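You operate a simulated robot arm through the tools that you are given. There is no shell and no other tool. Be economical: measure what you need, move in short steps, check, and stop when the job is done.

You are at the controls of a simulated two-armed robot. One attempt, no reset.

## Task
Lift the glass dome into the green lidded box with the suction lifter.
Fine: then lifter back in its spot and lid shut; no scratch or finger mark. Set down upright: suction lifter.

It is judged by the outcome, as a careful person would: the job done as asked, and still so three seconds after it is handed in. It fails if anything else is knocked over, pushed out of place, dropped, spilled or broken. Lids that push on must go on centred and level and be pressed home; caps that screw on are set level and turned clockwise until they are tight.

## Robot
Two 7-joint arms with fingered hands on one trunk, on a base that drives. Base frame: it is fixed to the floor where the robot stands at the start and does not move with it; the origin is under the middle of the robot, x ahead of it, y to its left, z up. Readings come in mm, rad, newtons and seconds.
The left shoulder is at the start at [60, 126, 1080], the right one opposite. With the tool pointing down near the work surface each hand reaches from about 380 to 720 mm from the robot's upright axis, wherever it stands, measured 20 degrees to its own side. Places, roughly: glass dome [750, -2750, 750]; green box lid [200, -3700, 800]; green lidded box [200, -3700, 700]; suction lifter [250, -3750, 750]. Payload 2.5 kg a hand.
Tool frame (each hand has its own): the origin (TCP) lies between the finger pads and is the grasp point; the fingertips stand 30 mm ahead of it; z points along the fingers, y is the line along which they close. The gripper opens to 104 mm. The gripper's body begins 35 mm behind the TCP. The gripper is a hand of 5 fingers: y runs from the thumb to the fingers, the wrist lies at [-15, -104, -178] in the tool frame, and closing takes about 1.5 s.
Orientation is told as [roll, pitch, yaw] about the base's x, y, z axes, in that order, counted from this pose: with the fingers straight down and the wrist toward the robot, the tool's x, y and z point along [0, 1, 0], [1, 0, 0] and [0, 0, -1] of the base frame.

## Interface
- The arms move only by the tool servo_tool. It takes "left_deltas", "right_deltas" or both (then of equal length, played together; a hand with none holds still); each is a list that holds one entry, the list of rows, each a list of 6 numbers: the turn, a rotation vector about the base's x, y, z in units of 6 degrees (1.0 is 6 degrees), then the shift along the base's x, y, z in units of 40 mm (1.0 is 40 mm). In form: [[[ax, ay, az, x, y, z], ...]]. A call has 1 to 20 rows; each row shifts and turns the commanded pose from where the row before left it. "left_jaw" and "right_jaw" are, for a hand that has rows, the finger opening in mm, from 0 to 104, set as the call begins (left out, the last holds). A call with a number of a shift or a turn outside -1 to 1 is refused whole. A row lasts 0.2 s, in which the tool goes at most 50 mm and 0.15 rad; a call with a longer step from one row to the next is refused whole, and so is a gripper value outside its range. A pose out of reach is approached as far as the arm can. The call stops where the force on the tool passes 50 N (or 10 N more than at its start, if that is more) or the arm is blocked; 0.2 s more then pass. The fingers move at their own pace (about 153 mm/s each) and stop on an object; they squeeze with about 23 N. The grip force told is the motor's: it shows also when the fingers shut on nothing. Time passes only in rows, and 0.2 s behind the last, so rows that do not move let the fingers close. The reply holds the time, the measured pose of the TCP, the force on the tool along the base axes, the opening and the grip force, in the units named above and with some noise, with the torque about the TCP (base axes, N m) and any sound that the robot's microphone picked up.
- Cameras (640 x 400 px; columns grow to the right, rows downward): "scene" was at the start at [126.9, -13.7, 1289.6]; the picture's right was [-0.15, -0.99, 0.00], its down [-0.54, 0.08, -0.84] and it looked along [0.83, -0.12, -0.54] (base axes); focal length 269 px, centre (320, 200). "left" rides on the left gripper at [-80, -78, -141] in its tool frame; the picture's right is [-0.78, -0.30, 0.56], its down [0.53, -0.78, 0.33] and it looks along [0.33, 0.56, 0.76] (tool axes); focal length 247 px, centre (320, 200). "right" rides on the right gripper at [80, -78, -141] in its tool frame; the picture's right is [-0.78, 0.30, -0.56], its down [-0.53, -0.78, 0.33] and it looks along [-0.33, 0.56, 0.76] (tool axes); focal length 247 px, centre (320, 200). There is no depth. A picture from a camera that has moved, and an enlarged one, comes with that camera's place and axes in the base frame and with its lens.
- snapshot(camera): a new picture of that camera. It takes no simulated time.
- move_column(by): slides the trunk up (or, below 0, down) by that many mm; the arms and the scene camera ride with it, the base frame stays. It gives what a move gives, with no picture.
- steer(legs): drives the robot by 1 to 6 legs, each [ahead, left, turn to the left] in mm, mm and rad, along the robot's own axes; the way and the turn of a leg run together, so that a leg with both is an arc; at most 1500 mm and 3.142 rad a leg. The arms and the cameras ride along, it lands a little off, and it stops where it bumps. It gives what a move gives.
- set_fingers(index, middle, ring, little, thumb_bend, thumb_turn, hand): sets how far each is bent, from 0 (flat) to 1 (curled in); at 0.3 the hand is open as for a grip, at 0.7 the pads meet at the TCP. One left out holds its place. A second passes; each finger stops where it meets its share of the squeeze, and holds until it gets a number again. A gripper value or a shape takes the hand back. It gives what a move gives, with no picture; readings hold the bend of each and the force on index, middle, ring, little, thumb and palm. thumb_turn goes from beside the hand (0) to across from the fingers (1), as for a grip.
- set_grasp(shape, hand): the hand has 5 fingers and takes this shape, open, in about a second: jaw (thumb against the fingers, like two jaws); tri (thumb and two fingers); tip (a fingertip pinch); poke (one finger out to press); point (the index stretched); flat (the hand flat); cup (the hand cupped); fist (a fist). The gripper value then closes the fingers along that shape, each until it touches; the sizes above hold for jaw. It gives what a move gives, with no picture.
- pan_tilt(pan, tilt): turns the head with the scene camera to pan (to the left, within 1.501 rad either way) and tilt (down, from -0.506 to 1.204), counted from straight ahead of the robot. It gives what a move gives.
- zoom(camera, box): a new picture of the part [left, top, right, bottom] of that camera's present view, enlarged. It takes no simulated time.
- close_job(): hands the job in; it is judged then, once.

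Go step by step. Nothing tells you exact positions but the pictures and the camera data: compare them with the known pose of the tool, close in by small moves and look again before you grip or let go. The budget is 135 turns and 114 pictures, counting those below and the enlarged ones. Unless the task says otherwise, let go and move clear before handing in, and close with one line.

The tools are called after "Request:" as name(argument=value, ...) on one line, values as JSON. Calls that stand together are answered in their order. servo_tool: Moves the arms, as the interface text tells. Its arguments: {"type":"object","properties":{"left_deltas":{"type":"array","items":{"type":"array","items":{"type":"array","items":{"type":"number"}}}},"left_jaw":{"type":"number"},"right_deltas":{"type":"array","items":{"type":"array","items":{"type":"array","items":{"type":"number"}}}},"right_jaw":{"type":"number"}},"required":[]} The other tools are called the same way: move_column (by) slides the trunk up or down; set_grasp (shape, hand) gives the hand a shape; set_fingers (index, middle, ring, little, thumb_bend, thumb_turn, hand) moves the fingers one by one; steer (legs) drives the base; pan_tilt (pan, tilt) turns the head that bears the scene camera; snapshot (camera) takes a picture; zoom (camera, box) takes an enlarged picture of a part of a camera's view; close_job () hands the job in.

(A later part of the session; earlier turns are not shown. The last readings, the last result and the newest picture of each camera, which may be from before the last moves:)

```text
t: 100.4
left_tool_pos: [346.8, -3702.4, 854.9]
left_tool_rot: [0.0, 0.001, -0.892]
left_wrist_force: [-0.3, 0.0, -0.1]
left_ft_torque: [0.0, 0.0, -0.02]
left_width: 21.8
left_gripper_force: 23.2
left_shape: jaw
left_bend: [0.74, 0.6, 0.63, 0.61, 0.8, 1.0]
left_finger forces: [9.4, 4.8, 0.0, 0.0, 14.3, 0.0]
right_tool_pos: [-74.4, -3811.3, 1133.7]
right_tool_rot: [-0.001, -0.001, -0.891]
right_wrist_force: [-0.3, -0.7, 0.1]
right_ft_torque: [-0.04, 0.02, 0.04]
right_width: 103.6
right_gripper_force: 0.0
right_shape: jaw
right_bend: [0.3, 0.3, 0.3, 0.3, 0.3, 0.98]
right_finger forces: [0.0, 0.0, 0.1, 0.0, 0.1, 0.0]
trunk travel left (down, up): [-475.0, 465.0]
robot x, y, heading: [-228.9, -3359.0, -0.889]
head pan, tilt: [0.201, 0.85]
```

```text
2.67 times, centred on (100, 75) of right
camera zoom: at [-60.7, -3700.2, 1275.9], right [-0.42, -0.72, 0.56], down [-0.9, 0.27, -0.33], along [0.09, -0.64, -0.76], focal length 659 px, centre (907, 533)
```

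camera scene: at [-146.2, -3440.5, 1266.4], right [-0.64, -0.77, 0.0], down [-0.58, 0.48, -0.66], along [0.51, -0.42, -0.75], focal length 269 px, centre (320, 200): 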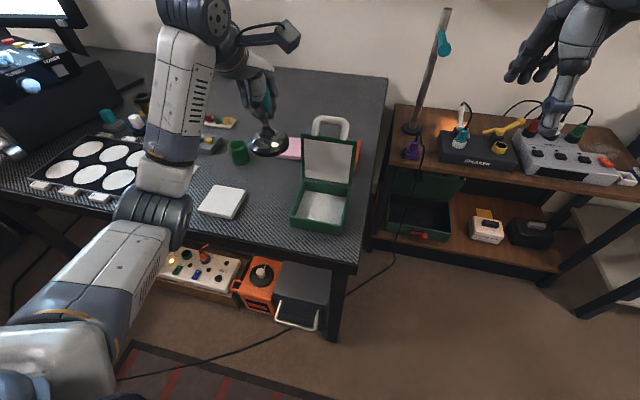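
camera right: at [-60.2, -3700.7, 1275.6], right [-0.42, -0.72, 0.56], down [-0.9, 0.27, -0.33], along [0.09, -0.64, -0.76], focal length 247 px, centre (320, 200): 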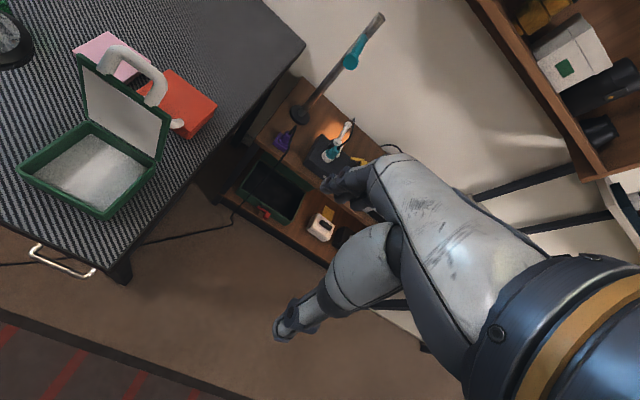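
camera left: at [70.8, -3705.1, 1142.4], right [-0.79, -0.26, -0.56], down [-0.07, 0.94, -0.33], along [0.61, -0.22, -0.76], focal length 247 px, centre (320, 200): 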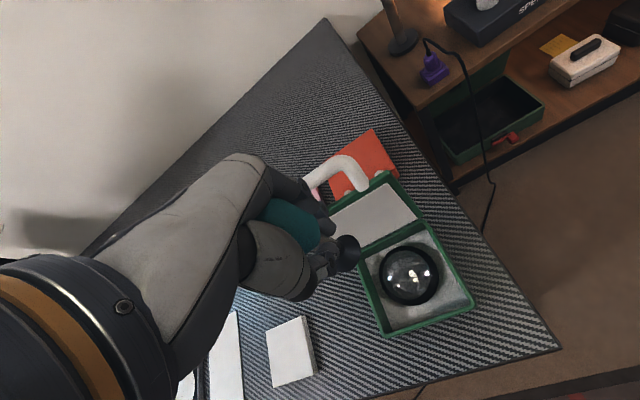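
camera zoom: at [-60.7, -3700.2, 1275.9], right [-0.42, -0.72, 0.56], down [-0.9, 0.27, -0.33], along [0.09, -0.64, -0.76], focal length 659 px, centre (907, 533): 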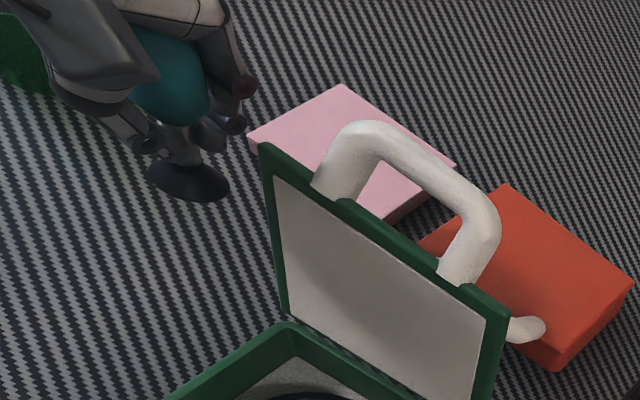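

Request:
servo_tool(left_deltas=[[[0, 0, 0, 0, 0, -0.4], [0, 0, 0, 0, 0, -0.4], [0, 0, 0, 0, 0, -0.25], [0, 0, 0, 0, 0, 0]]])

Request:
servo_tool(left_deltas=[[[0, 0, 0, 0, 0, -0.05], [0, 0, 0, 0, 0, -0.05], [0, 0, 0, 0, 0, 0], [0, 0, 0, 0, 0, 0]]])

Request:
servo_tool(left_deltas=[[[0, 0, 0, 0, 0, -0.05], [0, 0, 0, 0, 0, 0], [0, 0, 0, 0, 0, 0]]])

```text
t: 101.4
left_tool_pos: [345.6, -3702.8, 813.1]
left_tool_rot: [-0.001, 0.001, -0.892]
left_wrist_force: [0.8, -0.8, -0.5]
left_ft_torque: [0.04, -0.02, 0.01]
left_width: 22.0
left_gripper_force: 23.0
left_shape: jaw
left_bend: [0.74, 0.6, 0.63, 0.61, 0.8, 1.0]
left_finger forces: [9.4, 4.8, 0.0, 0.0, 14.3, 0.0]
right_tool_pos: [-74.4, -3809.4, 1134.0]
right_tool_rot: [0.001, 0.0, -0.892]
right_wrist_force: [0.0, 0.9, 0.4]
right_ft_torque: [-0.02, -0.02, 0.0]
right_width: 103.8
right_gripper_force: 0.1
right_shape: jaw
right_bend: [0.3, 0.3, 0.3, 0.3, 0.3, 0.98]
right_finger forces: [0.0, 0.0, 0.0, 0.1, 0.1, 0.0]
trunk travel left (down, up): [-475.0, 465.0]
robot x, y, heading: [-228.9, -3355.9, -0.891]
head pan, tilt: [0.201, 0.85]
```

```text
t: 102.4
left_tool_pos: [345.7, -3702.0, 810.2]
left_tool_rot: [-0.001, 0.0, -0.891]
left_wrist_force: [-0.4, 0.1, -1.8]
left_ft_torque: [0.03, -0.02, -0.06]
left_width: 22.2
left_gripper_force: 23.4
left_shape: jaw
left_bend: [0.74, 0.6, 0.63, 0.61, 0.8, 1.0]
left_finger forces: [9.5, 4.8, 0.0, 0.0, 14.2, 0.0]
right_tool_pos: [-75.1, -3810.1, 1133.9]
right_tool_rot: [-0.001, 0.0, -0.893]
right_wrist_force: [-0.4, -0.1, 0.3]
right_ft_torque: [0.0, 0.0, 0.0]
right_width: 103.8
right_gripper_force: 0.0
right_shape: jaw
right_bend: [0.3, 0.3, 0.3, 0.3, 0.3, 0.98]
right_finger forces: [0.0, 0.0, 0.0, 0.0, 0.1, 0.0]
trunk travel left (down, up): [-475.0, 465.0]
robot x, y, heading: [-228.5, -3359.3, -0.889]
head pan, tilt: [0.201, 0.85]
```

```text
t: 103.2
left_tool_pos: [346.3, -3702.5, 806.9]
left_tool_rot: [0.0, -0.001, -0.891]
left_wrist_force: [-0.7, -0.4, -0.6]
left_ft_torque: [0.01, 0.01, 0.01]
left_width: 22.3
left_gripper_force: 23.0
left_shape: jaw
left_bend: [0.74, 0.6, 0.63, 0.61, 0.8, 1.0]
left_finger forces: [9.4, 4.8, 0.1, 0.0, 14.3, 0.0]
right_tool_pos: [-74.5, -3810.2, 1133.1]
right_tool_rot: [0.0, 0.0, -0.893]
right_wrist_force: [0.2, -1.2, 0.1]
right_ft_torque: [0.05, 0.0, 0.0]
right_width: 103.7
right_gripper_force: 0.1
right_shape: jaw
right_bend: [0.3, 0.3, 0.3, 0.3, 0.3, 0.98]
right_finger forces: [0.1, 0.0, 0.0, 0.0, 0.0, 0.0]
trunk travel left (down, up): [-475.0, 465.0]
robot x, y, heading: [-230.3, -3358.0, -0.893]
head pan, tilt: [0.201, 0.85]
```

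Request:
servo_tool(left_deltas=[[[0, 0, 0, 0, 0, -0.05], [0, 0, 0, 0, 0, 0], [0, 0, 0, 0, 0, 0]]])

Request:
servo_tool(left_deltas=[[[0, 0, 0, 0, 0, -0.05], [0, 0, 0, 0, 0, 0], [0, 0, 0, 0, 0, 0]]])

Request:
servo_tool(left_deltas=[[[0, 0, 0, 0, 0, -0.04], [0, 0, 0, 0, 0, 0], [0, 0, 0, 0, 0, 0]]])

```text
t: 104.0
left_tool_pos: [345.4, -3703.0, 805.7]
left_tool_rot: [0.002, -0.002, -0.893]
left_wrist_force: [0.6, -0.1, -0.5]
left_ft_torque: [0.02, 0.02, 0.0]
left_width: 22.1
left_gripper_force: 23.4
left_shape: jaw
left_bend: [0.74, 0.6, 0.63, 0.61, 0.8, 1.0]
left_finger forces: [9.4, 4.8, 0.0, 0.0, 14.3, 0.0]
right_tool_pos: [-74.4, -3811.0, 1134.2]
right_tool_rot: [-0.001, 0.0, -0.891]
right_wrist_force: [-0.5, 0.0, 0.0]
right_ft_torque: [-0.01, 0.0, 0.0]
right_width: 103.7
right_gripper_force: 0.0
right_shape: jaw
right_bend: [0.3, 0.3, 0.3, 0.3, 0.3, 0.98]
right_finger forces: [0.0, 0.0, 0.1, 0.1, 0.0, 0.0]
trunk travel left (down, up): [-475.0, 465.0]
robot x, y, heading: [-232.4, -3360.0, -0.894]
head pan, tilt: [0.201, 0.85]
```

```text
t: 104.8
left_tool_pos: [345.5, -3701.6, 804.5]
left_tool_rot: [-0.001, 0.002, -0.892]
left_wrist_force: [0.8, -0.4, -0.6]
left_ft_torque: [0.02, -0.01, 0.01]
left_width: 22.2
left_gripper_force: 23.1
left_shape: jaw
left_bend: [0.74, 0.6, 0.63, 0.61, 0.8, 1.0]
left_finger forces: [9.3, 4.8, 0.0, 0.0, 14.3, 0.0]
right_tool_pos: [-74.3, -3810.8, 1133.8]
right_tool_rot: [0.0, -0.001, -0.891]
right_wrist_force: [-0.3, 0.1, -0.6]
right_ft_torque: [0.03, -0.05, -0.01]
right_width: 103.8
right_gripper_force: 0.0
right_shape: jaw
right_bend: [0.3, 0.3, 0.3, 0.3, 0.3, 0.98]
right_finger forces: [0.1, 0.0, 0.0, 0.0, 0.1, 0.0]
trunk travel left (down, up): [-475.0, 465.0]
robot x, y, heading: [-231.1, -3354.7, -0.892]
head pan, tilt: [0.201, 0.85]
```

```text
t: 105.6
left_tool_pos: [346.3, -3702.0, 801.7]
left_tool_rot: [0.0, 0.001, -0.892]
left_wrist_force: [0.0, 0.8, -1.0]
left_ft_torque: [0.0, 0.01, 0.01]
left_width: 22.2
left_gripper_force: 23.6
left_shape: jaw
left_bend: [0.74, 0.6, 0.63, 0.61, 0.8, 1.0]
left_finger forces: [9.4, 4.7, 0.0, 0.1, 14.3, 0.0]
right_tool_pos: [-74.2, -3810.5, 1133.9]
right_tool_rot: [0.001, -0.001, -0.893]
right_wrist_force: [-0.6, 0.5, 0.3]
right_ft_torque: [-0.02, 0.0, 0.01]
right_width: 103.7
right_gripper_force: 0.0
right_shape: jaw
right_bend: [0.3, 0.3, 0.3, 0.3, 0.3, 0.98]
right_finger forces: [0.0, 0.0, 0.0, 0.0, 0.1, 0.0]
trunk travel left (down, up): [-475.0, 465.0]
robot x, y, heading: [-230.4, -3359.2, -0.893]
head pan, tilt: [0.201, 0.85]
```

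Request:
servo_tool(left_deltas=[[[0, 0, 0, 0, 0, -0.04], [0, 0, 0, 0, 0, 0], [0, 0, 0, 0, 0, 0]]])

Request:
servo_tool(left_deltas=[[[0, 0, 0, 0, 0, -0.04], [0, 0, 0, 0, 0, 0], [0, 0, 0, 0, 0, 0]]])

Request:
zoom(camera="right", box=[0, 0, 160, 100])

```text
t: 106.4
left_tool_pos: [345.7, -3702.6, 799.4]
left_tool_rot: [0.0, 0.001, -0.891]
left_wrist_force: [0.6, -0.9, -0.5]
left_ft_torque: [-0.01, 0.0, -0.02]
left_width: 22.3
left_gripper_force: 22.6
left_shape: jaw
left_bend: [0.74, 0.6, 0.63, 0.61, 0.8, 1.0]
left_finger forces: [9.4, 4.8, 0.0, 0.1, 14.2, 0.0]
right_tool_pos: [-74.4, -3810.0, 1133.7]
right_tool_rot: [0.001, 0.001, -0.892]
right_wrist_force: [0.0, 0.2, -0.5]
right_ft_torque: [-0.01, 0.0, 0.01]
right_width: 103.5
right_gripper_force: 0.0
right_shape: jaw
right_bend: [0.3, 0.3, 0.3, 0.3, 0.3, 0.98]
right_finger forces: [0.1, 0.0, 0.0, 0.0, 0.1, 0.0]
trunk travel left (down, up): [-475.0, 465.0]
robot x, y, heading: [-232.2, -3357.3, -0.895]
head pan, tilt: [0.201, 0.85]
```

```text
t: 107.2
left_tool_pos: [346.9, -3703.5, 798.9]
left_tool_rot: [0.001, -0.003, -0.893]
left_wrist_force: [0.2, 0.4, -0.5]
left_ft_torque: [0.01, 0.0, -0.02]
left_width: 22.2
left_gripper_force: 22.8
left_shape: jaw
left_bend: [0.74, 0.6, 0.63, 0.61, 0.8, 1.0]
left_finger forces: [9.4, 4.8, 0.1, 0.1, 14.3, 0.0]
right_tool_pos: [-75.3, -3811.1, 1133.0]
right_tool_rot: [-0.001, 0.0, -0.892]
right_wrist_force: [-0.2, 0.4, 0.0]
right_ft_torque: [0.0, 0.04, 0.01]
right_width: 103.8
right_gripper_force: 0.0
right_shape: jaw
right_bend: [0.3, 0.3, 0.3, 0.3, 0.3, 0.98]
right_finger forces: [0.0, 0.1, 0.1, 0.0, 0.0, 0.0]
trunk travel left (down, up): [-475.0, 465.0]
robot x, y, heading: [-231.7, -3361.8, -0.895]
head pan, tilt: [0.201, 0.85]
```

```text
4.00 times, centred on (80, 50) of right
camera zoom: at [-60.6, -3700.2, 1275.9], right [-0.42, -0.72, 0.56], down [-0.9, 0.27, -0.33], along [0.09, -0.64, -0.76], focal length 988 px, centre (1280, 800)
```

zoom: 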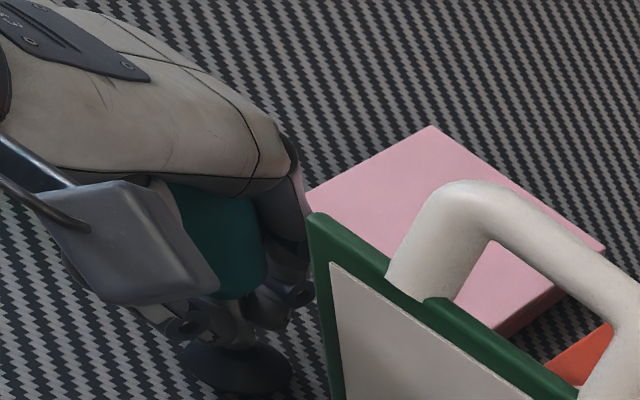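

Request:
servo_tool(left_deltas=[[[0, 0, 0, 0, 0, -0.04], [0, 0, 0, 0, 0, 0], [0, 0, 0, 0, 0, 0]]])

Request:
servo_tool(left_deltas=[[[0, 0, 0, 0, 0, -0.04], [0, 0, 0, 0, 0, 0], [0, 0, 0, 0, 0, 0]]])

Request:
servo_tool(left_deltas=[[[0, 0, 0, 0, 0, -0.04], [0, 0, 0, 0, 0, 0], [0, 0, 0, 0, 0, 0]]])

```text
t: 108.0
left_tool_pos: [346.8, -3702.6, 796.7]
left_tool_rot: [0.001, 0.0, -0.891]
left_wrist_force: [-0.4, -0.4, 0.3]
left_ft_torque: [0.02, 0.03, -0.01]
left_width: 22.0
left_gripper_force: 22.8
left_shape: jaw
left_bend: [0.74, 0.6, 0.63, 0.61, 0.8, 1.0]
left_finger forces: [9.5, 4.7, 0.1, 0.1, 14.4, 0.1]
right_tool_pos: [-74.5, -3809.7, 1134.7]
right_tool_rot: [-0.001, 0.002, -0.892]
right_wrist_force: [-0.6, 0.4, 0.4]
right_ft_torque: [0.0, 0.0, 0.0]
right_width: 103.9
right_gripper_force: 0.1
right_shape: jaw
right_bend: [0.3, 0.3, 0.3, 0.3, 0.3, 0.98]
right_finger forces: [0.0, 0.1, 0.0, 0.0, 0.0, 0.0]
trunk travel left (down, up): [-475.0, 465.0]
robot x, y, heading: [-229.0, -3357.8, -0.893]
head pan, tilt: [0.201, 0.85]
```

```text
t: 108.8
left_tool_pos: [346.5, -3701.9, 795.2]
left_tool_rot: [-0.001, 0.001, -0.893]
left_wrist_force: [0.7, 0.7, 0.7]
left_ft_torque: [-0.03, -0.05, 0.03]
left_width: 22.1
left_gripper_force: 23.0
left_shape: jaw
left_bend: [0.74, 0.6, 0.63, 0.61, 0.8, 1.0]
left_finger forces: [9.3, 4.7, 0.0, 0.0, 14.3, 0.0]
right_tool_pos: [-73.5, -3811.2, 1134.0]
right_tool_rot: [0.0, -0.001, -0.893]
right_wrist_force: [0.2, -1.1, -0.9]
right_ft_torque: [0.03, 0.01, 0.01]
right_width: 103.6
right_gripper_force: 0.2
right_shape: jaw
right_bend: [0.3, 0.3, 0.3, 0.3, 0.3, 0.98]
right_finger forces: [0.1, 0.1, 0.1, 0.1, 0.0, 0.1]
trunk travel left (down, up): [-475.0, 465.0]
robot x, y, heading: [-231.2, -3354.6, -0.886]
head pan, tilt: [0.201, 0.85]
```

```text
t: 109.6
left_tool_pos: [346.0, -3703.3, 794.8]
left_tool_rot: [0.002, -0.005, -0.893]
left_wrist_force: [-1.7, -0.8, 5.5]
left_ft_torque: [-0.01, -0.05, -0.02]
left_width: 22.1
left_gripper_force: 22.9
left_shape: jaw
left_bend: [0.74, 0.6, 0.63, 0.61, 0.8, 1.0]
left_finger forces: [8.6, 4.4, 0.0, 0.0, 14.3, 0.1]
right_tool_pos: [-74.8, -3811.2, 1135.1]
right_tool_rot: [0.0, -0.003, -0.891]
right_wrist_force: [-0.5, -0.4, 1.6]
right_ft_torque: [0.01, 0.02, 0.01]
right_width: 103.6
right_gripper_force: 0.1
right_shape: jaw
right_bend: [0.3, 0.3, 0.3, 0.3, 0.3, 0.98]
right_finger forces: [0.0, 0.0, 0.0, 0.1, 0.0, 0.0]
trunk travel left (down, up): [-475.0, 465.0]
robot x, y, heading: [-227.9, -3359.7, -0.889]
head pan, tilt: [0.201, 0.85]
```

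Contact (5 N) with the desk. I open the hand.

Request:
servo_tool(left_deltas=[[[0, 0, 0, 0, 0, 0], [0, 0, 0, 0, 0, 0], [0, 0, 0, 0, 0, 0], [0, 0, 0, 0, 0, 0], [0, 0, 0, 0, 0, 0], [0, 0, 0, 0, 0, 0]]], left_jaw=95)

Request:
zoom(camera="left", box=[240, 150, 480, 350])

Request:
zoom(camera="right", box=[0, 0, 160, 100])

```text
t: 111.0
left_tool_pos: [347.6, -3702.9, 794.4]
left_tool_rot: [0.0, 0.0, -0.892]
left_wrist_force: [0.8, -0.5, -0.2]
left_ft_torque: [0.02, -0.01, -0.01]
left_width: 94.5
left_gripper_force: 0.0
left_shape: jaw
left_bend: [0.31, 0.32, 0.3, 0.31, 0.33, 0.98]
left_finger forces: [0.0, 0.1, 0.0, 0.1, 0.1, 0.0]
right_tool_pos: [-74.6, -3811.0, 1133.9]
right_tool_rot: [-0.002, -0.001, -0.893]
right_wrist_force: [0.2, -0.3, 0.5]
right_ft_torque: [-0.01, -0.07, -0.01]
right_width: 103.7
right_gripper_force: 0.0
right_shape: jaw
right_bend: [0.3, 0.3, 0.3, 0.3, 0.3, 0.98]
right_finger forces: [0.0, 0.0, 0.0, 0.1, 0.0, 0.0]
trunk travel left (down, up): [-475.0, 465.0]
robot x, y, heading: [-228.3, -3358.0, -0.888]
head pan, tilt: [0.201, 0.85]
```

```text
2.00 times, centred on (360, 250) of left
camera zoom: at [234.6, -3693.1, 936.6], right [-0.79, -0.26, -0.56], down [-0.07, 0.94, -0.33], along [0.61, -0.22, -0.76], focal length 494 px, centre (240, 100)
```

zoom: 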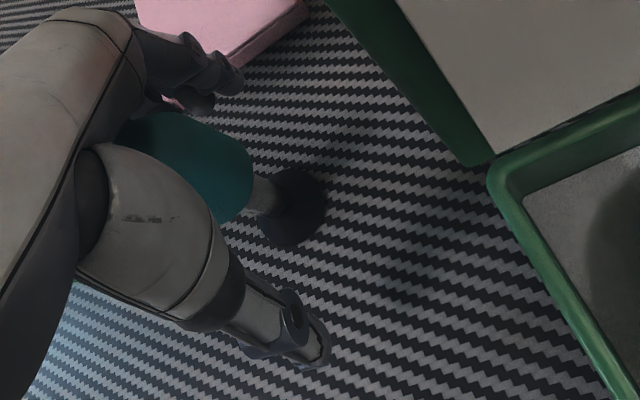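

```text
4.00 times, centred on (80, 50) of right
camera zoom: at [-60.7, -3700.1, 1275.9], right [-0.42, -0.72, 0.56], down [-0.9, 0.27, -0.33], along [0.09, -0.64, -0.76], focal length 988 px, centre (1280, 800)
```

zoom: 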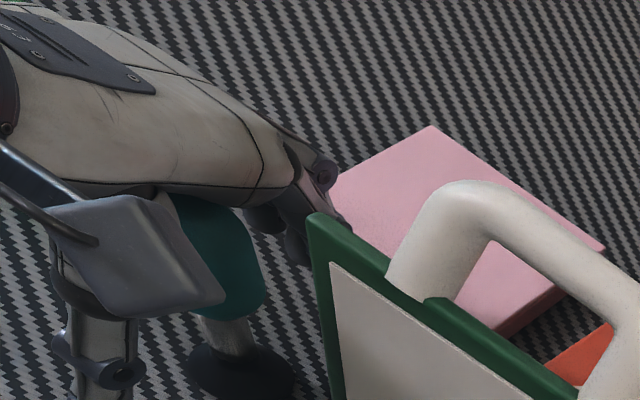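

The lifter stands. I rise straight up and check it.

Request:
servo_tool(left_deltas=[[[0, 0, 0, 0, 0, 0.4], [0, 0, 0, 0, 0, 0.7], [0, 0, 0, 0, 0, 0.8], [0, 0, 0, 0, 0, 0.9], [0, 0, 0, 0, 0, 0.9], [0, 0, 0, 0, 0, 0.9], [0, 0, 0, 0, 0, 0.6], [0, 0, 0, 0, 0, 0]]])

Request:
snapshot(camera="left")

Request:
zoom(camera="right", box=[0, 0, 240, 200])

```text
t: 112.8
left_tool_pos: [346.2, -3703.9, 1001.5]
left_tool_rot: [0.001, 0.0, -0.892]
left_wrist_force: [-0.1, 0.0, 0.0]
left_ft_torque: [0.0, -0.01, -0.01]
left_width: 94.9
left_gripper_force: 0.1
left_shape: jaw
left_bend: [0.31, 0.32, 0.3, 0.31, 0.33, 0.98]
left_finger forces: [0.1, 0.0, 0.0, 0.1, 0.0, 0.0]
right_tool_pos: [-76.3, -3809.6, 1134.1]
right_tool_rot: [0.0, -0.001, -0.892]
right_wrist_force: [0.8, 0.0, 0.3]
right_ft_torque: [-0.01, -0.01, 0.02]
right_width: 103.8
right_gripper_force: 0.1
right_shape: jaw
right_bend: [0.3, 0.3, 0.3, 0.3, 0.3, 0.98]
right_finger forces: [0.1, 0.0, 0.0, 0.0, 0.1, 0.0]
trunk travel left (down, up): [-475.0, 465.0]
robot x, y, heading: [-232.4, -3363.2, -0.891]
head pan, tilt: [0.201, 0.85]
```

```text
27 pictures are left
camera left: at [234.1, -3693.5, 1143.9], right [-0.79, -0.26, -0.56], down [-0.07, 0.94, -0.33], along [0.61, -0.22, -0.76], focal length 247 px, centre (320, 200)
```

left: 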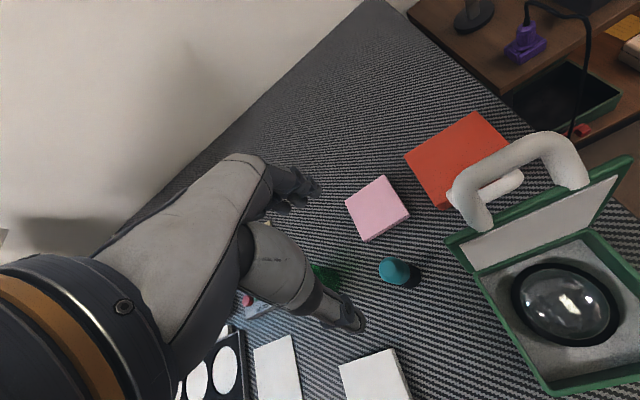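

```text
2.00 times, centred on (120, 100) of right
camera zoom: at [-60.7, -3700.2, 1275.9], right [-0.42, -0.72, 0.56], down [-0.9, 0.27, -0.33], along [0.09, -0.64, -0.76], focal length 494 px, centre (720, 400)
```

zoom: 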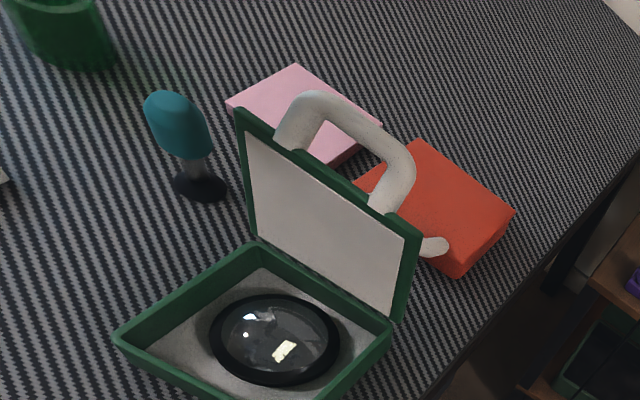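

Lifter is back upright at its spot. Now for the lid: I locate the handle bar precisely.

Request:
zoom(camera="left", box=[430, 110, 630, 260])

Request:
zoom(camera="scene", box=[270, 90, 390, 220])

```text
2.67 times, centred on (530, 185) of left
camera zoom: at [234.1, -3693.5, 1143.9], right [-0.79, -0.26, -0.56], down [-0.07, 0.94, -0.33], along [0.61, -0.22, -0.76], focal length 659 px, centre (-240, 240)
```

zoom: 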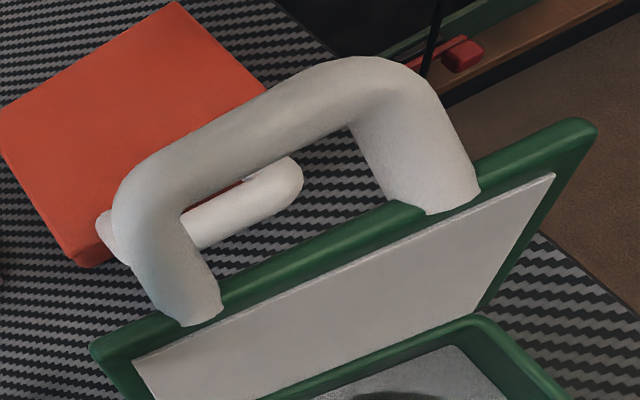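

```text
3.08 times, centred on (330, 155) of scene
camera zoom: at [-146.7, -3440.0, 1266.5], right [-0.64, -0.77, 0.0], down [-0.58, 0.48, -0.66], along [0.51, -0.42, -0.75], focal length 828 px, centre (289, 338)
```

zoom: 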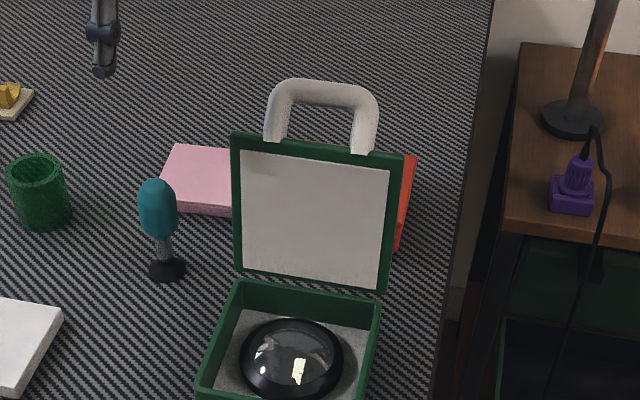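

The bar is near (235,−3786,≈950). I shape a tip pinch and move above it.

Request:
set_grasp(hand="left", shape="tip")

Request:
servo_tool(left_deltas=[[[0, 0, 0, 0, 0, 0.9], [0, 0, 0, -0.7, -0.51, 0], [0, 0, 0, -0.7, -0.51, 0], [0, 0, 0, -0.7, -0.51, 0], [0, 0, 0, -0.68, -0.52, 0], [0, 0, 0, 0, 0, 0]]], left_jaw=80)

Request:
zoom(camera="left", box=[240, 130, 480, 330])

Request:
zoom(camera="right", box=[0, 0, 240, 180])

```text
t: 113.7
left_tool_pos: [347.5, -3702.3, 1000.7]
left_tool_rot: [0.0, 0.0, -0.892]
left_wrist_force: [0.2, 0.0, 0.0]
left_ft_torque: [0.0, 0.02, 0.0]
left_width: 103.3
left_gripper_force: 0.1
left_shape: tip
left_bend: [0.3, 0.98, 0.99, 0.99, 0.3, 0.98]
left_finger forces: [0.0, 0.0, 0.1, 0.0, 0.0, 0.0]
right_tool_pos: [-74.8, -3810.7, 1133.3]
right_tool_rot: [-0.001, 0.0, -0.892]
right_wrist_force: [-0.4, 1.0, 0.3]
right_ft_torque: [0.01, 0.0, 0.0]
right_width: 103.6
right_gripper_force: 0.0
right_shape: jaw
right_bend: [0.3, 0.3, 0.3, 0.3, 0.3, 0.98]
right_finger forces: [0.0, 0.0, 0.0, 0.1, 0.0, 0.1]
trunk travel left (down, up): [-475.0, 465.0]
robot x, y, heading: [-231.4, -3356.4, -0.891]
head pan, tilt: [0.201, 0.85]
```

```text
t: 115.1
left_tool_pos: [235.2, -3785.1, 1039.1]
left_tool_rot: [0.0, 0.001, -0.892]
left_wrist_force: [-0.7, -0.4, 0.0]
left_ft_torque: [0.02, 0.04, -0.02]
left_width: 80.2
left_gripper_force: 0.1
left_shape: tip
left_bend: [0.28, 0.98, 0.99, 0.99, 0.52, 0.99]
left_finger forces: [0.1, 0.1, 0.0, 0.0, 0.1, 0.0]
right_tool_pos: [-74.4, -3811.8, 1132.8]
right_tool_rot: [0.0, 0.0, -0.891]
right_wrist_force: [-0.1, -0.9, -0.9]
right_ft_torque: [0.01, 0.02, -0.01]
right_width: 103.6
right_gripper_force: 0.1
right_shape: jaw
right_bend: [0.3, 0.3, 0.3, 0.3, 0.3, 0.98]
right_finger forces: [0.0, 0.0, 0.0, 0.1, 0.0, 0.0]
trunk travel left (down, up): [-475.0, 465.0]
robot x, y, heading: [-233.8, -3355.4, -0.895]
head pan, tilt: [0.201, 0.85]
```

```text
2.00 times, centred on (360, 230) of left
camera zoom: at [122.6, -3775.2, 1181.1], right [-0.79, -0.26, -0.56], down [-0.07, 0.94, -0.33], along [0.61, -0.22, -0.76], focal length 494 px, centre (240, 140)
```

zoom: 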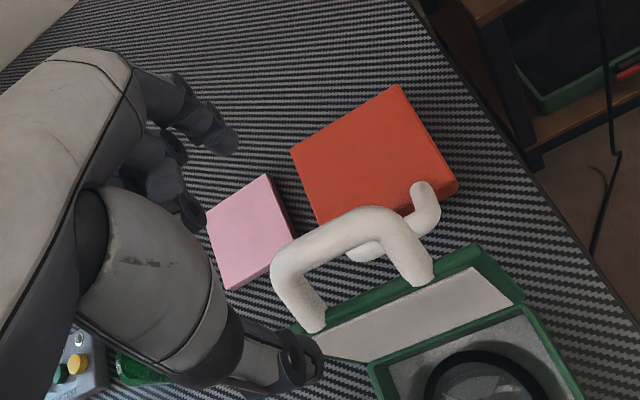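

```text
2.22 times, centred on (120, 90) of right
camera zoom: at [-60.7, -3700.1, 1275.9], right [-0.42, -0.72, 0.56], down [-0.9, 0.27, -0.33], along [0.09, -0.64, -0.76], focal length 549 px, centre (764, 444)
```

zoom: 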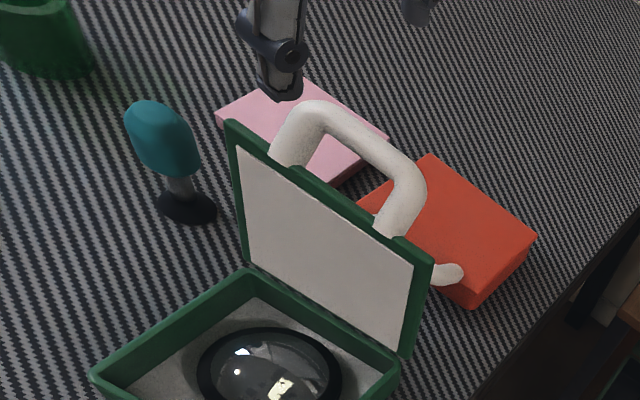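

The bar is about 12 mm further back: (241,−3796,937). I adjust and descend.

Request:
servo_tool(left_deltas=[[[0, 0, 0, 0.15, -0.27, 0], [0, 0, 0, 0, 0, -0.7], [0, 0, 0, 0, 0, -0.7], [0, 0, 0, 0, 0, -0.6], [0, 0, 0, 0, 0, -0.25], [0, 0, 0, 0, 0, 0]]])

Request:
zoom(camera="left", box=[240, 130, 480, 330])

Request:
zoom(camera="right", box=[0, 0, 240, 180])

```text
t: 116.5
left_tool_pos: [240.7, -3796.3, 948.8]
left_tool_rot: [0.0, -0.001, -0.893]
left_wrist_force: [0.9, 0.1, -0.2]
left_ft_torque: [0.02, -0.01, -0.01]
left_width: 80.4
left_gripper_force: 0.0
left_shape: tip
left_bend: [0.28, 0.98, 0.99, 0.99, 0.52, 0.99]
left_finger forces: [0.1, 0.1, 0.0, 0.0, 0.0, 0.1]
right_tool_pos: [-74.4, -3810.7, 1133.2]
right_tool_rot: [0.001, 0.0, -0.892]
right_wrist_force: [-0.1, -0.3, -0.3]
right_ft_torque: [0.0, 0.04, 0.01]
right_width: 103.7
right_gripper_force: 0.0
right_shape: jaw
right_bend: [0.3, 0.3, 0.3, 0.3, 0.3, 0.98]
right_finger forces: [0.1, 0.0, 0.0, 0.1, 0.0, 0.0]
trunk travel left (down, up): [-475.0, 465.0]
robot x, y, heading: [-232.1, -3356.1, -0.893]
head pan, tilt: [0.201, 0.85]
```

```text
2.00 times, centred on (360, 230) of left
camera zoom: at [128.5, -3785.5, 1090.6], right [-0.79, -0.26, -0.56], down [-0.07, 0.94, -0.33], along [0.61, -0.22, -0.76], focal length 494 px, centre (240, 140)
```

zoom: 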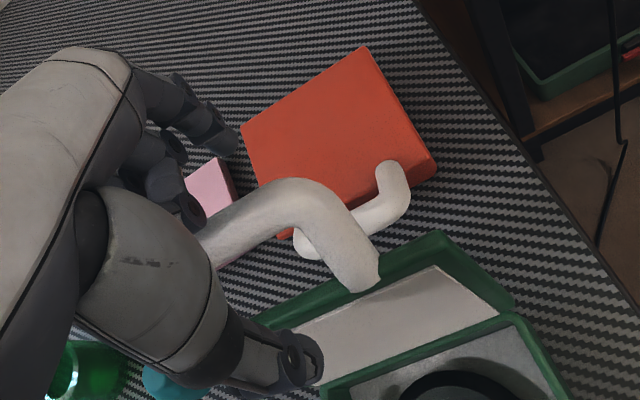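

```text
2.22 times, centred on (120, 90) of right
camera zoom: at [-60.7, -3700.1, 1275.9], right [-0.42, -0.72, 0.56], down [-0.9, 0.27, -0.33], along [0.09, -0.64, -0.76], focal length 549 px, centre (764, 444)
```

zoom: 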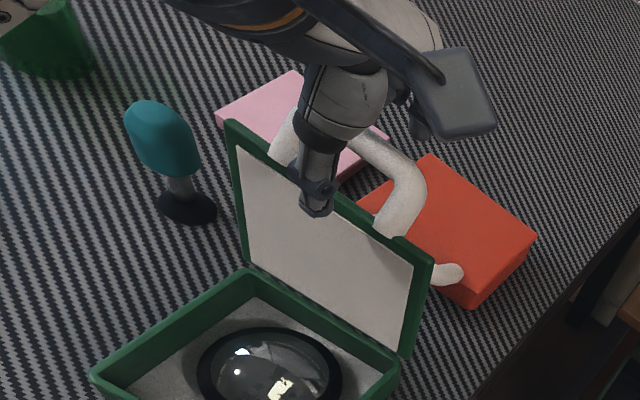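

The bar lies between thumb and index. Close.

Request:
servo_tool(left_deltas=[[[0, 0, 0, 0, 0, 0], [0, 0, 0, 0, 0, 0], [0, 0, 0, 0, 0, 0], [0, 0, 0, 0, 0, 0], [0, 0, 0, 0, 0, 0], [0, 0, 0, 0, 0, 0]]], left_jaw=5)

Request:
zoom(camera="left", box=[240, 130, 480, 330])

```text
t: 117.9
left_tool_pos: [240.4, -3795.3, 946.1]
left_tool_rot: [0.002, 0.005, -0.891]
left_wrist_force: [-2.6, 3.7, -13.2]
left_ft_torque: [0.08, -0.01, 0.03]
left_width: 9.3
left_gripper_force: 22.9
left_shape: tip
left_bend: [0.71, 1.0, 1.0, 1.0, 0.74, 1.0]
left_finger forces: [20.2, 0.0, 0.0, 0.0, 22.4, 0.0]
right_tool_pos: [-73.0, -3811.1, 1134.1]
right_tool_rot: [0.0, 0.0, -0.893]
right_wrist_force: [0.5, 1.0, 0.3]
right_ft_torque: [0.02, -0.01, -0.02]
right_width: 104.0
right_gripper_force: 0.1
right_shape: jaw
right_bend: [0.3, 0.3, 0.3, 0.3, 0.3, 0.98]
right_finger forces: [0.1, 0.0, 0.0, 0.0, 0.0, 0.0]
trunk travel left (down, up): [-475.0, 465.0]
robot x, y, heading: [-229.8, -3360.6, -0.894]
head pan, tilt: [0.201, 0.85]
```

```text
2.00 times, centred on (360, 230) of left
camera zoom: at [129.2, -3786.0, 1088.9], right [-0.79, -0.25, -0.56], down [-0.07, 0.94, -0.33], along [0.61, -0.22, -0.76], focal length 494 px, centre (240, 140)
```

zoom: 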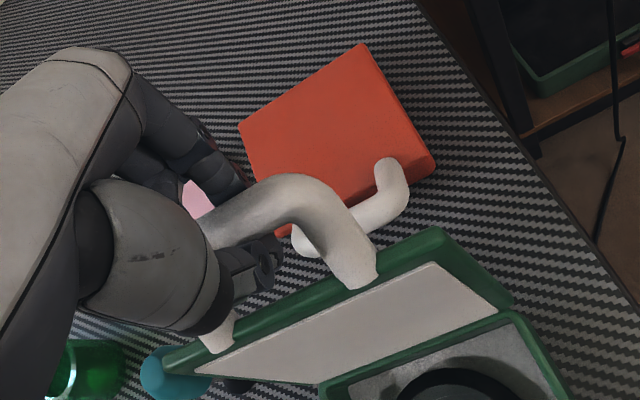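

Request:
servo_tool(left_deltas=[[[0, 0, 0, 0, 0, -0.07], [0, 0, 0, -0.206, 0.26, 0.05], [0, 0, 0, -0.209, 0.263, 0.04], [0, 0, 0, -0.21, 0.265, 0.015], [0, 0, 0, -0.21, 0.265, -0.015], [0, 0, 0, 0, 0, 0]]])

Request:
snapshot(camera="right")

```text
t: 119.3
left_tool_pos: [207.7, -3753.8, 948.7]
left_tool_rot: [-0.001, 0.002, -0.892]
left_wrist_force: [3.3, 1.2, -7.3]
left_ft_torque: [-0.01, -0.07, 0.05]
left_width: 10.3
left_gripper_force: 22.9
left_shape: tip
left_bend: [0.72, 1.0, 1.0, 1.0, 0.75, 1.0]
left_finger forces: [15.3, 0.1, 0.0, 0.1, 19.2, 0.1]
right_tool_pos: [-74.4, -3810.6, 1133.9]
right_tool_rot: [-0.002, 0.0, -0.893]
right_wrist_force: [-0.3, 0.2, 0.2]
right_ft_torque: [-0.01, 0.04, 0.01]
right_width: 103.7
right_gripper_force: 0.1
right_shape: jaw
right_bend: [0.3, 0.3, 0.3, 0.3, 0.3, 0.98]
right_finger forces: [0.0, 0.1, 0.0, 0.1, 0.1, 0.1]
trunk travel left (down, up): [-475.0, 465.0]
robot x, y, heading: [-233.0, -3359.2, -0.887]
head pan, tilt: [0.201, 0.85]
```

```text
18 pictures are left
camera right: at [-59.7, -3700.4, 1275.6], right [-0.42, -0.72, 0.56], down [-0.9, 0.27, -0.33], along [0.09, -0.64, -0.76], focal length 247 px, centre (320, 200)
```

right: 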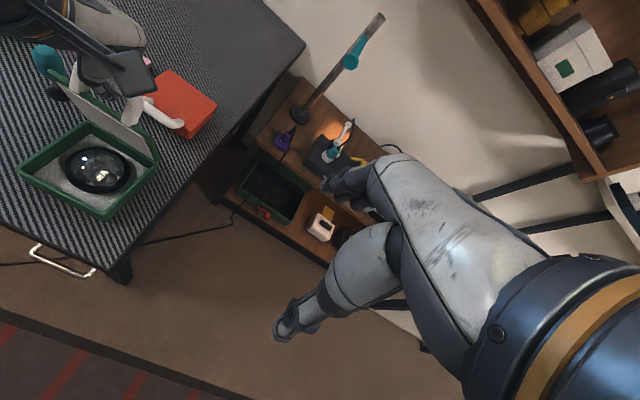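

Request:
servo_tool(left_deltas=[[[0, 0, 0, -0.21, 0.265, -0.08], [0, 0, 0, -0.206, 0.26, -0.095], [0, 0, 0, -0.2, 0.252, -0.11], [0, 0, 0, -0.195, 0.246, -0.133], [0, 0, 0, 0, 0, 0]]])

Request:
servo_tool(left_deltas=[[[0, 0, 0, -0.186, 0.234, -0.155], [0, 0, 0, -0.178, 0.224, -0.183], [0, 0, 0, -0.167, 0.211, -0.208], [0, 0, 0, -0.155, 0.195, -0.23], [0, 0, 0, 0, 0, 0]]])

Request:
snapshot(camera="left")

```text
t: 120.5
left_tool_pos: [175.8, -3712.1, 931.2]
left_tool_rot: [0.0, 0.0, -0.892]
left_wrist_force: [4.5, 0.9, -4.9]
left_ft_torque: [-0.06, -0.06, 0.02]
left_width: 10.0
left_gripper_force: 23.0
left_shape: tip
left_bend: [0.72, 1.0, 1.0, 1.0, 0.75, 1.0]
left_finger forces: [4.5, 0.0, 0.0, 0.0, 17.8, 0.0]
right_tool_pos: [-73.4, -3810.7, 1133.0]
right_tool_rot: [-0.002, 0.0, -0.891]
right_wrist_force: [-0.5, -1.2, -1.1]
right_ft_torque: [0.01, 0.03, -0.02]
right_width: 103.7
right_gripper_force: 0.1
right_shape: jaw
right_bend: [0.3, 0.3, 0.3, 0.3, 0.3, 0.98]
right_finger forces: [0.1, 0.0, 0.0, 0.1, 0.0, 0.0]
trunk travel left (down, up): [-475.0, 465.0]
robot x, y, heading: [-230.6, -3356.9, -0.892]
head pan, tilt: [0.201, 0.85]
```

```text
t: 121.7
left_tool_pos: [148.0, -3678.3, 900.5]
left_tool_rot: [0.001, 0.0, -0.892]
left_wrist_force: [5.7, -1.0, -3.9]
left_ft_torque: [-0.03, -0.03, -0.02]
left_width: 9.3
left_gripper_force: 23.2
left_shape: tip
left_bend: [0.72, 1.0, 1.0, 1.0, 0.76, 1.0]
left_finger forces: [5.2, 0.1, 0.0, 0.0, 0.1, 0.0]
right_tool_pos: [-74.4, -3810.5, 1134.9]
right_tool_rot: [0.0, -0.001, -0.892]
right_wrist_force: [-0.1, 0.2, -1.1]
right_ft_torque: [-0.01, 0.01, 0.03]
right_width: 103.8
right_gripper_force: 0.0
right_shape: jaw
right_bend: [0.3, 0.3, 0.3, 0.3, 0.3, 0.98]
right_finger forces: [0.1, 0.1, 0.1, 0.0, 0.0, 0.0]
trunk travel left (down, up): [-475.0, 465.0]
robot x, y, heading: [-231.0, -3356.8, -0.89]
head pan, tilt: [0.201, 0.85]
```

```text
17 pictures are left
camera left: at [36.5, -3668.3, 1043.2], right [-0.79, -0.26, -0.56], down [-0.07, 0.94, -0.33], along [0.61, -0.22, -0.76], focal length 247 px, centre (320, 200)
```

left: 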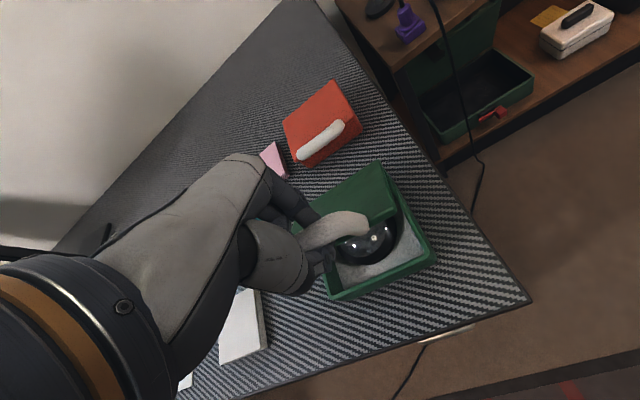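

Request:
servo_tool(left_deltas=[[[0, 0, 0, -0.14, 0.185, -0.25], [0, 0, 0, -0.128, 0.17, -0.27], [0, 0, 0, -0.113, 0.15, -0.288], [0, 0, 0, -0.1, 0.13, -0.3], [0, 0, 0, -0.085, 0.112, -0.315], [0, 0, 0, 0, 0, 0]]])

Request:
servo_tool(left_deltas=[[[0, 0, 0, -0.065, 0.085, -0.25], [0, 0, 0, -0.04, 0.05, -0.2], [0, 0, 0, 0, 0, 0]]])

Request:
snapshot(camera="left")

Request:
snapshot(camera="right")

```text
t: 123.1
left_tool_pos: [125.9, -3647.8, 844.4]
left_tool_rot: [0.001, 0.001, -0.892]
left_wrist_force: [0.2, -3.0, -1.5]
left_ft_torque: [-0.02, -0.04, 0.04]
left_width: 9.4
left_gripper_force: 23.5
left_shape: tip
left_bend: [0.72, 1.0, 1.0, 1.0, 0.76, 1.0]
left_finger forces: [3.4, 0.0, 0.1, 0.1, 0.0, 0.0]
right_tool_pos: [-74.5, -3811.2, 1134.1]
right_tool_rot: [0.002, 0.0, -0.892]
right_wrist_force: [0.6, 0.0, -0.1]
right_ft_torque: [0.0, 0.0, -0.01]
right_width: 103.7
right_gripper_force: 0.0
right_shape: jaw
right_bend: [0.3, 0.3, 0.3, 0.3, 0.3, 0.98]
right_finger forces: [0.0, 0.0, 0.0, 0.0, 0.1, 0.0]
trunk travel left (down, up): [-475.0, 465.0]
robot x, y, heading: [-233.7, -3360.5, -0.895]
head pan, tilt: [0.201, 0.85]
```

```text
t: 123.9
left_tool_pos: [121.6, -3642.2, 825.5]
left_tool_rot: [0.0, 0.0, -0.891]
left_wrist_force: [3.2, -3.3, -1.4]
left_ft_torque: [-0.04, -0.01, 0.01]
left_width: 9.4
left_gripper_force: 22.6
left_shape: tip
left_bend: [0.72, 1.0, 1.0, 1.0, 0.76, 1.0]
left_finger forces: [5.0, 0.1, 0.0, 0.0, 0.0, 0.0]
right_tool_pos: [-74.0, -3811.5, 1133.3]
right_tool_rot: [0.001, 0.0, -0.891]
right_wrist_force: [0.1, 0.2, 0.0]
right_ft_torque: [0.01, 0.03, -0.02]
right_width: 103.4
right_gripper_force: 0.0
right_shape: jaw
right_bend: [0.3, 0.3, 0.3, 0.3, 0.3, 0.98]
right_finger forces: [0.1, 0.1, 0.1, 0.1, 0.0, 0.1]
trunk travel left (down, up): [-475.0, 465.0]
robot x, y, heading: [-231.4, -3355.3, -0.891]
head pan, tilt: [0.201, 0.85]
```

```text
16 pictures are left
camera left: at [9.6, -3633.2, 968.6], right [-0.79, -0.26, -0.56], down [-0.07, 0.94, -0.33], along [0.61, -0.22, -0.76], focal length 247 px, centre (320, 200)
```

left: 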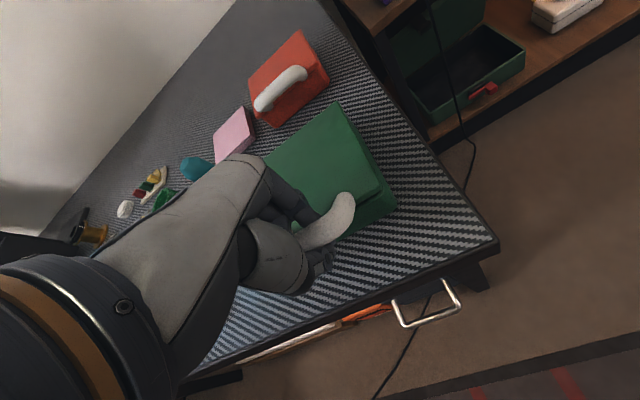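

```text
15 pictures are left
camera right: at [-60.4, -3700.5, 1275.7], right [-0.42, -0.72, 0.56], down [-0.9, 0.27, -0.33], along [0.09, -0.64, -0.76], focal length 247 px, centre (320, 200)
```

right: 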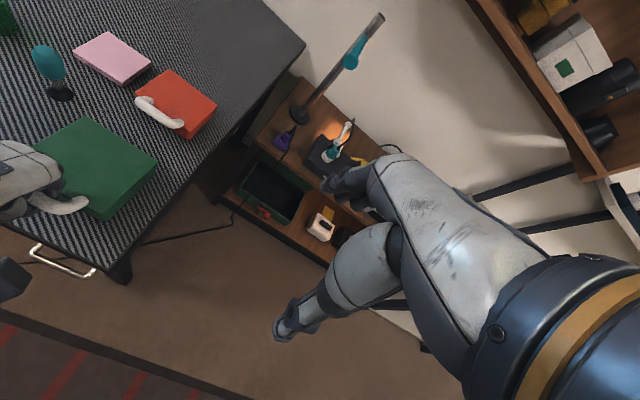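

Nearly shut; I lower until it bears on the rim.

Request:
servo_tool(left_deltas=[[[0, 0, 0, 0, 0, -0.08], [0, 0, 0, 0, 0, -0.08], [0, 0, 0, 0, 0, -0.06], [0, 0, 0, 0, 0, 0]]])

Request:
servo_tool(left_deltas=[[[0, 0, 0, 0, 0, -0.06], [0, 0, 0, 0, 0, -0.04], [0, 0, 0, 0, 0, 0]]])

Request:
zoom(camera="right", box=[0, 90, 180, 240])

```text
t: 124.9
left_tool_pos: [120.8, -3643.0, 817.0]
left_tool_rot: [0.0, 0.0, -0.891]
left_wrist_force: [-2.0, 1.7, 0.7]
left_ft_torque: [0.05, -0.01, 0.02]
left_width: 9.4
left_gripper_force: 23.1
left_shape: tip
left_bend: [0.72, 1.0, 1.0, 1.0, 0.76, 1.0]
left_finger forces: [1.2, 0.0, 0.0, 0.0, 1.2, 0.1]
right_tool_pos: [-74.2, -3809.5, 1133.9]
right_tool_rot: [-0.001, 0.0, -0.893]
right_wrist_force: [-0.6, -0.5, 0.5]
right_ft_torque: [0.03, -0.01, 0.02]
right_width: 103.5
right_gripper_force: 0.0
right_shape: jaw
right_bend: [0.3, 0.3, 0.3, 0.3, 0.3, 0.98]
right_finger forces: [0.1, 0.0, 0.0, 0.0, 0.0, 0.0]
trunk travel left (down, up): [-475.0, 465.0]
robot x, y, heading: [-230.6, -3360.3, -0.891]
head pan, tilt: [0.201, 0.85]
```

```text
t: 125.7
left_tool_pos: [120.6, -3642.4, 813.0]
left_tool_rot: [-0.001, 0.001, -0.892]
left_wrist_force: [-2.6, 4.2, -0.3]
left_ft_torque: [-0.04, -0.02, -0.03]
left_width: 9.5
left_gripper_force: 22.7
left_shape: tip
left_bend: [0.72, 1.0, 1.0, 1.0, 0.76, 1.0]
left_finger forces: [0.6, 0.0, 0.0, 0.0, 2.2, 0.0]
right_tool_pos: [-75.0, -3811.0, 1134.6]
right_tool_rot: [0.0, 0.0, -0.891]
right_wrist_force: [-0.5, 0.2, 0.4]
right_ft_torque: [0.02, -0.03, 0.02]
right_width: 103.8
right_gripper_force: 0.0
right_shape: jaw
right_bend: [0.3, 0.3, 0.3, 0.3, 0.3, 0.98]
right_finger forces: [0.0, 0.0, 0.1, 0.0, 0.0, 0.0]
trunk travel left (down, up): [-475.0, 465.0]
robot x, y, heading: [-227.4, -3358.1, -0.893]
head pan, tilt: [0.201, 0.85]
```

```text
2.67 times, centred on (90, 165) of right
camera zoom: at [-60.9, -3699.9, 1276.0], right [-0.42, -0.72, 0.56], down [-0.9, 0.27, -0.33], along [0.09, -0.64, -0.76], focal length 659 px, centre (933, 293)
```

zoom: 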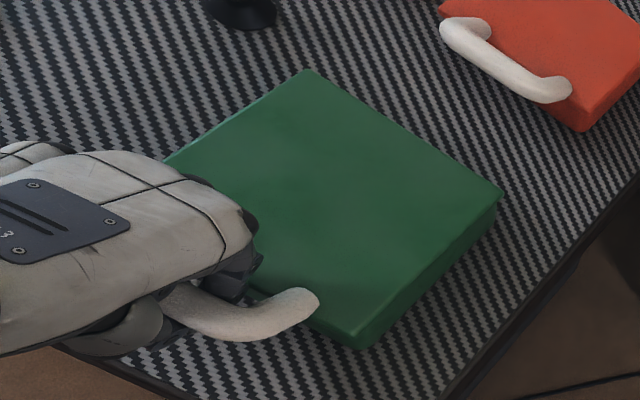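

The lid is shut. I open a little while rising so as not to press or lift it, then open fully and rise.

Request:
servo_tool(left_deltas=[[[0, 0, 0, 0, 0, 0], [0, 0, 0, 0, 0, 0.1], [0, 0, 0, 0, 0, 0.1], [0, 0, 0, 0, 0, 0.15], [0, 0, 0, 0, 0, 0]]], left_jaw=45)

Request:
servo_tool(left_deltas=[[[0, 0, 0, 0, 0, 0.1], [0, 0, 0, 0, 0, 0], [0, 0, 0, 0, 0, 0], [0, 0, 0, 0, 0, 0]]], left_jaw=85)

Request:
zoom(camera="right", box=[0, 90, 180, 240])

Request:
zoom(camera="left", box=[240, 100, 480, 300])

```text
t: 126.9
left_tool_pos: [120.5, -3642.0, 827.5]
left_tool_rot: [-0.001, 0.001, -0.892]
left_wrist_force: [0.2, -0.1, 0.6]
left_ft_torque: [0.03, 0.02, 0.0]
left_width: 44.7
left_gripper_force: 0.1
left_shape: tip
left_bend: [0.73, 0.98, 0.99, 0.99, 0.72, 1.0]
left_finger forces: [0.0, 0.0, 0.0, 0.1, 0.0, 0.0]
right_tool_pos: [-73.8, -3809.6, 1133.8]
right_tool_rot: [0.001, 0.0, -0.892]
right_wrist_force: [0.3, -0.6, 0.2]
right_ft_torque: [0.04, 0.01, 0.03]
right_width: 103.9
right_gripper_force: 0.0
right_shape: jaw
right_bend: [0.3, 0.3, 0.3, 0.3, 0.3, 0.98]
right_finger forces: [0.1, 0.0, 0.1, 0.1, 0.0, 0.0]
trunk travel left (down, up): [-475.0, 465.0]
robot x, y, heading: [-231.1, -3356.4, -0.891]
head pan, tilt: [0.201, 0.85]
```

```text
t: 127.9
left_tool_pos: [121.1, -3641.9, 833.0]
left_tool_rot: [-0.001, -0.001, -0.893]
left_wrist_force: [0.1, -0.2, -0.4]
left_ft_torque: [-0.02, 0.0, -0.01]
left_width: 84.8
left_gripper_force: 0.1
left_shape: tip
left_bend: [0.28, 0.98, 0.99, 0.99, 0.48, 0.99]
left_finger forces: [0.0, 0.0, 0.0, 0.1, 0.1, 0.0]
right_tool_pos: [-74.3, -3809.7, 1133.1]
right_tool_rot: [0.0, 0.0, -0.891]
right_wrist_force: [0.3, 1.0, -0.3]
right_ft_torque: [0.01, 0.0, -0.01]
right_width: 103.7
right_gripper_force: 0.1
right_shape: jaw
right_bend: [0.3, 0.3, 0.3, 0.3, 0.3, 0.98]
right_finger forces: [0.0, 0.0, 0.0, 0.0, 0.0, 0.0]
trunk travel left (down, up): [-475.0, 465.0]
robot x, y, heading: [-229.2, -3360.5, -0.892]
head pan, tilt: [0.201, 0.85]
```

```text
2.67 times, centred on (90, 165) of right
camera zoom: at [-60.7, -3700.1, 1275.9], right [-0.42, -0.72, 0.56], down [-0.9, 0.27, -0.33], along [0.09, -0.64, -0.76], focal length 659 px, centre (933, 293)
```

zoom: 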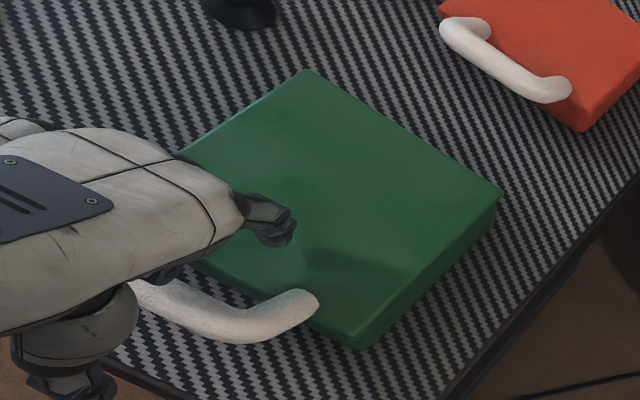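

```text
2.00 times, centred on (360, 200) of left
camera zoom: at [9.2, -3633.4, 974.2], right [-0.79, -0.26, -0.56], down [-0.07, 0.94, -0.33], along [0.61, -0.22, -0.76], focal length 494 px, centre (240, 200)
```

zoom: 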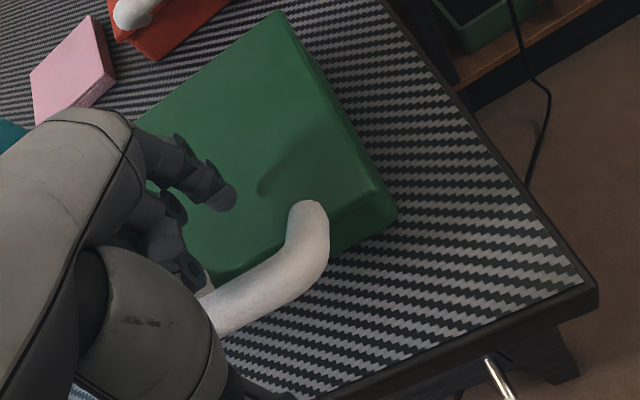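

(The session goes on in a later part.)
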